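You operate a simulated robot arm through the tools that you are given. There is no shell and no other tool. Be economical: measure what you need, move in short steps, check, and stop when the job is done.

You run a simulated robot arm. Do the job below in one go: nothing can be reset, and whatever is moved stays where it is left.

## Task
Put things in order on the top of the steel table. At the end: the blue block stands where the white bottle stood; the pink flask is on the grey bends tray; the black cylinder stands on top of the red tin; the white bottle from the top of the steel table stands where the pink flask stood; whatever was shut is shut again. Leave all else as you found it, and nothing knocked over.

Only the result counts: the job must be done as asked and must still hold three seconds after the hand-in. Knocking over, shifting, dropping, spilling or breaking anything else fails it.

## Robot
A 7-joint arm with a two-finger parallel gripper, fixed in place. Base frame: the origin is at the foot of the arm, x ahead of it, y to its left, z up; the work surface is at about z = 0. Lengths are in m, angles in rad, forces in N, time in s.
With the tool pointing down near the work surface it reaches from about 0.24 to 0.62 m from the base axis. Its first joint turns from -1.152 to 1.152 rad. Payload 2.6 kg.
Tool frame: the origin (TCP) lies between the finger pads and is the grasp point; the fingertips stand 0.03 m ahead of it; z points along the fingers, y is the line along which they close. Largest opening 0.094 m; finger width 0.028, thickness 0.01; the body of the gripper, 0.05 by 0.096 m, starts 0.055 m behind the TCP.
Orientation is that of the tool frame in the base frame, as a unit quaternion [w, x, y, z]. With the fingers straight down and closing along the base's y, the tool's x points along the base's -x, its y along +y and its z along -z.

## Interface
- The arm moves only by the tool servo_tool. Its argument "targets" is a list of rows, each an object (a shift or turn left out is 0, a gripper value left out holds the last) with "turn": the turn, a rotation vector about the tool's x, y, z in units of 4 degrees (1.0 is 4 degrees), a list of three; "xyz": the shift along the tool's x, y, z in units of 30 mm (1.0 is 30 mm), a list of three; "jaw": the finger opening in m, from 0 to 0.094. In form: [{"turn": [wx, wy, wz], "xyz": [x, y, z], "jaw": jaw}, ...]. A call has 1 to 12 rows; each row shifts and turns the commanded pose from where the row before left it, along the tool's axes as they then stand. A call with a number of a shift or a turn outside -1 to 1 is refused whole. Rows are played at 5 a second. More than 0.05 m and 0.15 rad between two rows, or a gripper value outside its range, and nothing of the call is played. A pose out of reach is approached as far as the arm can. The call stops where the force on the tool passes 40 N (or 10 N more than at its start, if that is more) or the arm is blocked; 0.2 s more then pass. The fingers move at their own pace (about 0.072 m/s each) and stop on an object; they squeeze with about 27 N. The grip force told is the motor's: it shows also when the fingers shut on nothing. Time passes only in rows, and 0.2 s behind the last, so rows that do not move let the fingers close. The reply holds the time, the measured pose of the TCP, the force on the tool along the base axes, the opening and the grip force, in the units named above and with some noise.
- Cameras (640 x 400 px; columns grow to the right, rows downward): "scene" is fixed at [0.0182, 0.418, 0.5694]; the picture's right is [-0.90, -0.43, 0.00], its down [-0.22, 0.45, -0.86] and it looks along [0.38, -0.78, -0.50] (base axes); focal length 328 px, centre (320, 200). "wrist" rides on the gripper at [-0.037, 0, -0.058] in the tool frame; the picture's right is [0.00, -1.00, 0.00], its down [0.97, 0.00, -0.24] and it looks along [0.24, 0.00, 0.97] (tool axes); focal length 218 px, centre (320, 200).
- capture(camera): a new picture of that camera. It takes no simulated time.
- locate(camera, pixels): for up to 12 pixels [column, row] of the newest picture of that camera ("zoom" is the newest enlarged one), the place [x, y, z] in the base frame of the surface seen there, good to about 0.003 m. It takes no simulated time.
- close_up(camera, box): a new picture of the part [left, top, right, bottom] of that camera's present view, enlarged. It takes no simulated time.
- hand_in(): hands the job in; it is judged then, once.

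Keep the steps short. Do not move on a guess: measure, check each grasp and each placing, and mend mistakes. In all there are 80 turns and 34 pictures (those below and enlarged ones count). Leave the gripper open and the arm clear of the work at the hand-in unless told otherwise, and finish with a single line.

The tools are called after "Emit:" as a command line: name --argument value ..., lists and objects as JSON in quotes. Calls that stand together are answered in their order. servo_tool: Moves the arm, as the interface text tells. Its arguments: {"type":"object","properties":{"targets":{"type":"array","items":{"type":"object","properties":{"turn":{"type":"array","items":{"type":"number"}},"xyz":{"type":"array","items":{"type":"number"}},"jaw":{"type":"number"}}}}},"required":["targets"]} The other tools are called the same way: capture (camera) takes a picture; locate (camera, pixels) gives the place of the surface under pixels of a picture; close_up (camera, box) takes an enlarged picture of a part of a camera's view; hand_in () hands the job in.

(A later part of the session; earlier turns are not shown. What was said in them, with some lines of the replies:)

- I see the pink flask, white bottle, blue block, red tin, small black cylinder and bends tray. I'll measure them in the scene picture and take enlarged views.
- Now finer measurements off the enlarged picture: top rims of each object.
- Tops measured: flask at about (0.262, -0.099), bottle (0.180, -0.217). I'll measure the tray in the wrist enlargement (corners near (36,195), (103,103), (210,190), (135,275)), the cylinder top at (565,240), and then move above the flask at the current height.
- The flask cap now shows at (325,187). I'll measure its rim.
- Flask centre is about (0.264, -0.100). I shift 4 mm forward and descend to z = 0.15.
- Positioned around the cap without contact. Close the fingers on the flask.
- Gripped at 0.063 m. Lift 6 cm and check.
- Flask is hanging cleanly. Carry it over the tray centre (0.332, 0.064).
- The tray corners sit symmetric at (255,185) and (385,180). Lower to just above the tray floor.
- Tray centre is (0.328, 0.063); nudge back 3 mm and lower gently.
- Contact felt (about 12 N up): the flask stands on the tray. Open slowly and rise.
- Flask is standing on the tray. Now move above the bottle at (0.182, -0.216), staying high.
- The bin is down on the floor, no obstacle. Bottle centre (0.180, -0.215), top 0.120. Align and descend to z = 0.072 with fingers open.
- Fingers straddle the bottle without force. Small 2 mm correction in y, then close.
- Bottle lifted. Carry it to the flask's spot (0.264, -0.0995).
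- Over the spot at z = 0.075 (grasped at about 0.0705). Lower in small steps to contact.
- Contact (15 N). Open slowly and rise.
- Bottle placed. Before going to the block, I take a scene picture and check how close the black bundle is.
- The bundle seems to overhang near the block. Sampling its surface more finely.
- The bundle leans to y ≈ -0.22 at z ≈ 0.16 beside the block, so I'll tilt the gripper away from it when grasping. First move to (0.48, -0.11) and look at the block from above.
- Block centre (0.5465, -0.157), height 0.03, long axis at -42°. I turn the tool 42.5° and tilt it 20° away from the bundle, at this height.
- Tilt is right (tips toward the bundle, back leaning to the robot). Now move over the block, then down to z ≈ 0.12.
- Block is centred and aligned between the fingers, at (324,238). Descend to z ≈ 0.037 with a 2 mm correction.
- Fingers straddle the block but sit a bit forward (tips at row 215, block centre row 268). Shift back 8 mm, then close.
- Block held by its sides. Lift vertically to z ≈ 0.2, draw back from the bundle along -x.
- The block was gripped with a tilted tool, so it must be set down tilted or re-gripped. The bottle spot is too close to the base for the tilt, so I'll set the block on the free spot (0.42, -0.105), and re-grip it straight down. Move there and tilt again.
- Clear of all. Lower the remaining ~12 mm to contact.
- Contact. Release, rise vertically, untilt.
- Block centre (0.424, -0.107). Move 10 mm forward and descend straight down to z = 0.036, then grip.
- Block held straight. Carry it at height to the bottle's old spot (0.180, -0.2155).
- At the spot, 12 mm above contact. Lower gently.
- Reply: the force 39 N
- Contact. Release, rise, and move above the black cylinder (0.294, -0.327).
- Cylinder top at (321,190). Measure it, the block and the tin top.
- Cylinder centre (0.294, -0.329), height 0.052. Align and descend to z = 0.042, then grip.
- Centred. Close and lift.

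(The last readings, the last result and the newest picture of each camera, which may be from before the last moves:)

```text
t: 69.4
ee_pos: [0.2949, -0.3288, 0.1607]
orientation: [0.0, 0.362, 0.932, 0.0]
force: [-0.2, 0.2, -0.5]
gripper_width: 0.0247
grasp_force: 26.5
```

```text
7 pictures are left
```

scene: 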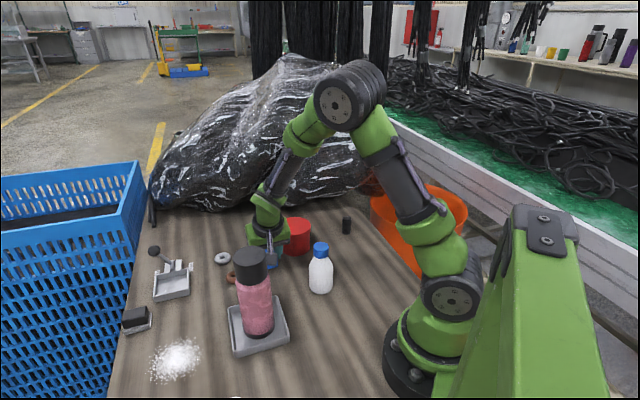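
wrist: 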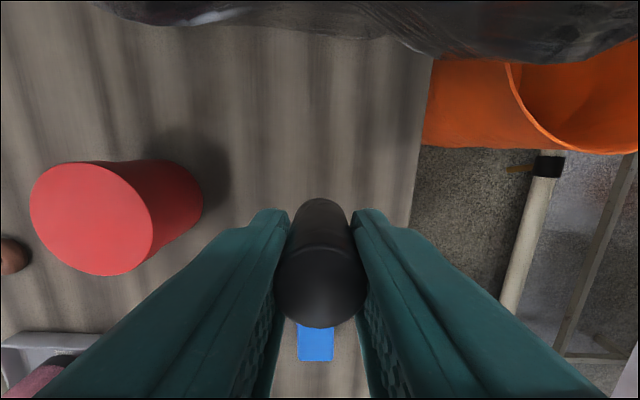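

Cylinder held upright. Carry above the tin centre (0.395, -0.202).

Emit:
servo_tool --targets '[{"xyz": [0.06, 0.8955, 0]}, {"xyz": [0.06, 0.8955, 0]}, {"xyz": [0.06, 0.8955, 0]}, {"xyz": [0.06, 0.8955, 0]}, {"xyz": [0.06, 0.8955, 0]}, {"xyz": [0.06, 0.8955, 0]}, {}]'

Emit:
servo_tool --targets '[{"xyz": [0, 0, 0.6]}, {"xyz": [0, 0, 0.4]}, {}]'

Emit:
close_up --camera "scene" --box '[230, 150, 390, 250]'

```text
t: 71.0
ee_pos: [0.3963, -0.2018, 0.1633]
orientation: [0.0, 0.363, 0.932, 0.0]
force: [1.4, -0.2, 0.0]
gripper_width: 0.0244
grasp_force: 26.6
```

```text
t: 71.8
ee_pos: [0.3966, -0.2036, 0.129]
orientation: [0.001, 0.362, 0.932, -0.001]
force: [-0.7, -0.2, 0.1]
gripper_width: 0.0245
grasp_force: 27.2
```

```text
4.00 times, centred on (310, 200) of scene
```

zoom: 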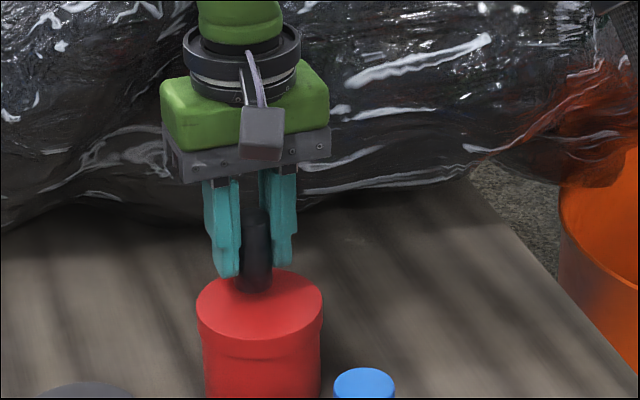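

Cylinder is centred over the tin, about 11 mm above. Lower gently.

Emit:
servo_tool --targets '[{"xyz": [0, 0, 0.15]}, {"xyz": [0, 0, 0.13]}, {}]'

Emit:
servo_tool --targets '[{"xyz": [0, 0, 0.035]}, {}]'

```text
t: 72.6
ee_pos: [0.3952, -0.2014, 0.1217]
orientation: [0.0, 0.362, 0.932, -0.001]
force: [0.3, -0.1, -0.1]
gripper_width: 0.0244
grasp_force: 26.8
```

```text
t: 73.2
ee_pos: [0.3957, -0.2027, 0.1204]
orientation: [0.0, 0.363, 0.932, 0.0]
force: [1.1, -0.7, -1.5]
gripper_width: 0.0242
grasp_force: 26.7
```

Emit:
servo_tool --targets '[{"xyz": [0, 0, 0.03]}, {}]'

Emit:
servo_tool --targets '[{"xyz": [0, 0, 0.03]}, {}]'

```text
t: 73.8
ee_pos: [0.3949, -0.2023, 0.1185]
orientation: [0.0, 0.363, 0.932, -0.001]
force: [0.7, 0.9, -1.6]
gripper_width: 0.0243
grasp_force: 26.9
```

```text
t: 74.4
ee_pos: [0.3954, -0.2028, 0.1181]
orientation: [0.0, 0.363, 0.932, 0.0]
force: [0.7, -0.5, 0.7]
gripper_width: 0.0244
grasp_force: 27.0
```

Emit:
servo_tool --targets '[{"xyz": [0, 0, 0.03]}, {}]'

```text
t: 75.0
ee_pos: [0.3959, -0.2043, 0.1183]
orientation: [0.0, 0.362, 0.932, 0.0]
force: [-3.7, 3.1, 5.6]
gripper_width: 0.0242
grasp_force: 26.5
```

Light contact on the tin. Release slowly and rise.

Emit:
servo_tool --targets '[{"jaw": 0.028}, {"jaw": 0.04}, {"jaw": 0.06}, {}]'

Emit:
servo_tool --targets '[{"xyz": [0, 0, -0.4]}, {"xyz": [0, 0, -0.8]}, {"xyz": [0, 0, -0.9]}, {"xyz": [0, 0, -0.9]}, {"xyz": [0, 0, -0.9]}, {"xyz": [0, 0, -0.9], "jaw": 0.094}, {}]'

Emit:
capture --camera "scene"

Emit:
capture --camera "wrist"

```text
t: 76.0
ee_pos: [0.3945, -0.2037, 0.1177]
orientation: [-0.001, 0.363, 0.932, -0.001]
force: [-0.2, -1.3, 0.1]
gripper_width: 0.0598
grasp_force: 0.1
```

```text
t: 77.6
ee_pos: [0.3943, -0.2017, 0.2628]
orientation: [0.0, 0.362, 0.932, 0.0]
force: [-0.5, 0.3, -0.2]
gripper_width: 0.0943
grasp_force: 0.1
```

```text
5 pictures are left
```

scene: 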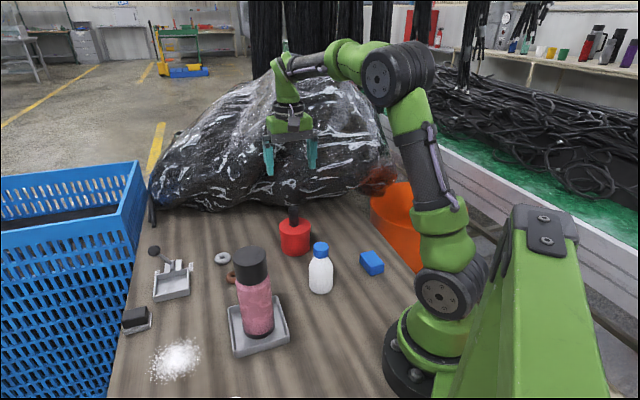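

```text
4 pictures are left
```

wrist: 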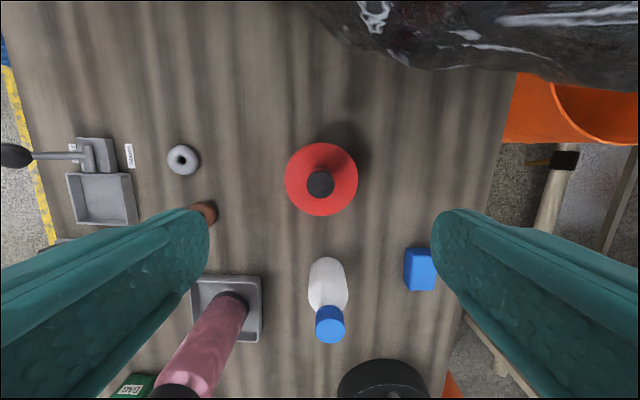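

Everything stands as wanted. A last measure of block, bottle cap, cylinder and flask base.

Emit:
locate --camera "scene" --pixels '[[371, 258], [320, 247], [293, 209], [251, 252], [362, 255], [374, 251], [383, 265], [371, 270]]'

Emit:
close_up --camera "scene" --box '[210, 200, 410, 360]'

```text
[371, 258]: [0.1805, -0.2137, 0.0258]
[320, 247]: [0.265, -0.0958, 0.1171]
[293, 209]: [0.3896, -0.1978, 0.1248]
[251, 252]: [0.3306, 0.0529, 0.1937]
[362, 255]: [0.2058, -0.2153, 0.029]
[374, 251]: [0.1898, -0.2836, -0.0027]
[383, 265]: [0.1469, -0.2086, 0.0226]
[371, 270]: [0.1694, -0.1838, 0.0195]
```

```text
2.50 times, centred on (310, 280) of scene
```

zoom: 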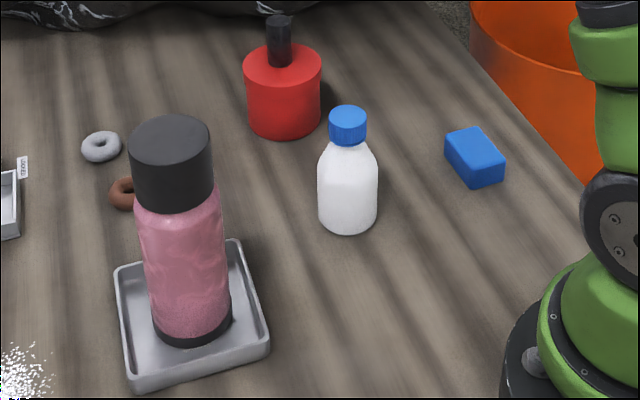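

All placements check out: the block is at (0.18, -0.21), the bottle at (0.265, -0.097), the cylinder is on the tin and the flask is on the tray. The gripper is open and clear, so I hand in.

Emit:
hand_in

```text
The job is handed in.
```

The blue block stands on the bottle's old spot, the white bottle on the flask's old spot, the pink flask on the bends tray and the black cylinder on the red tin; I opened nothing, saw nothing knocked over, and handed the job in.
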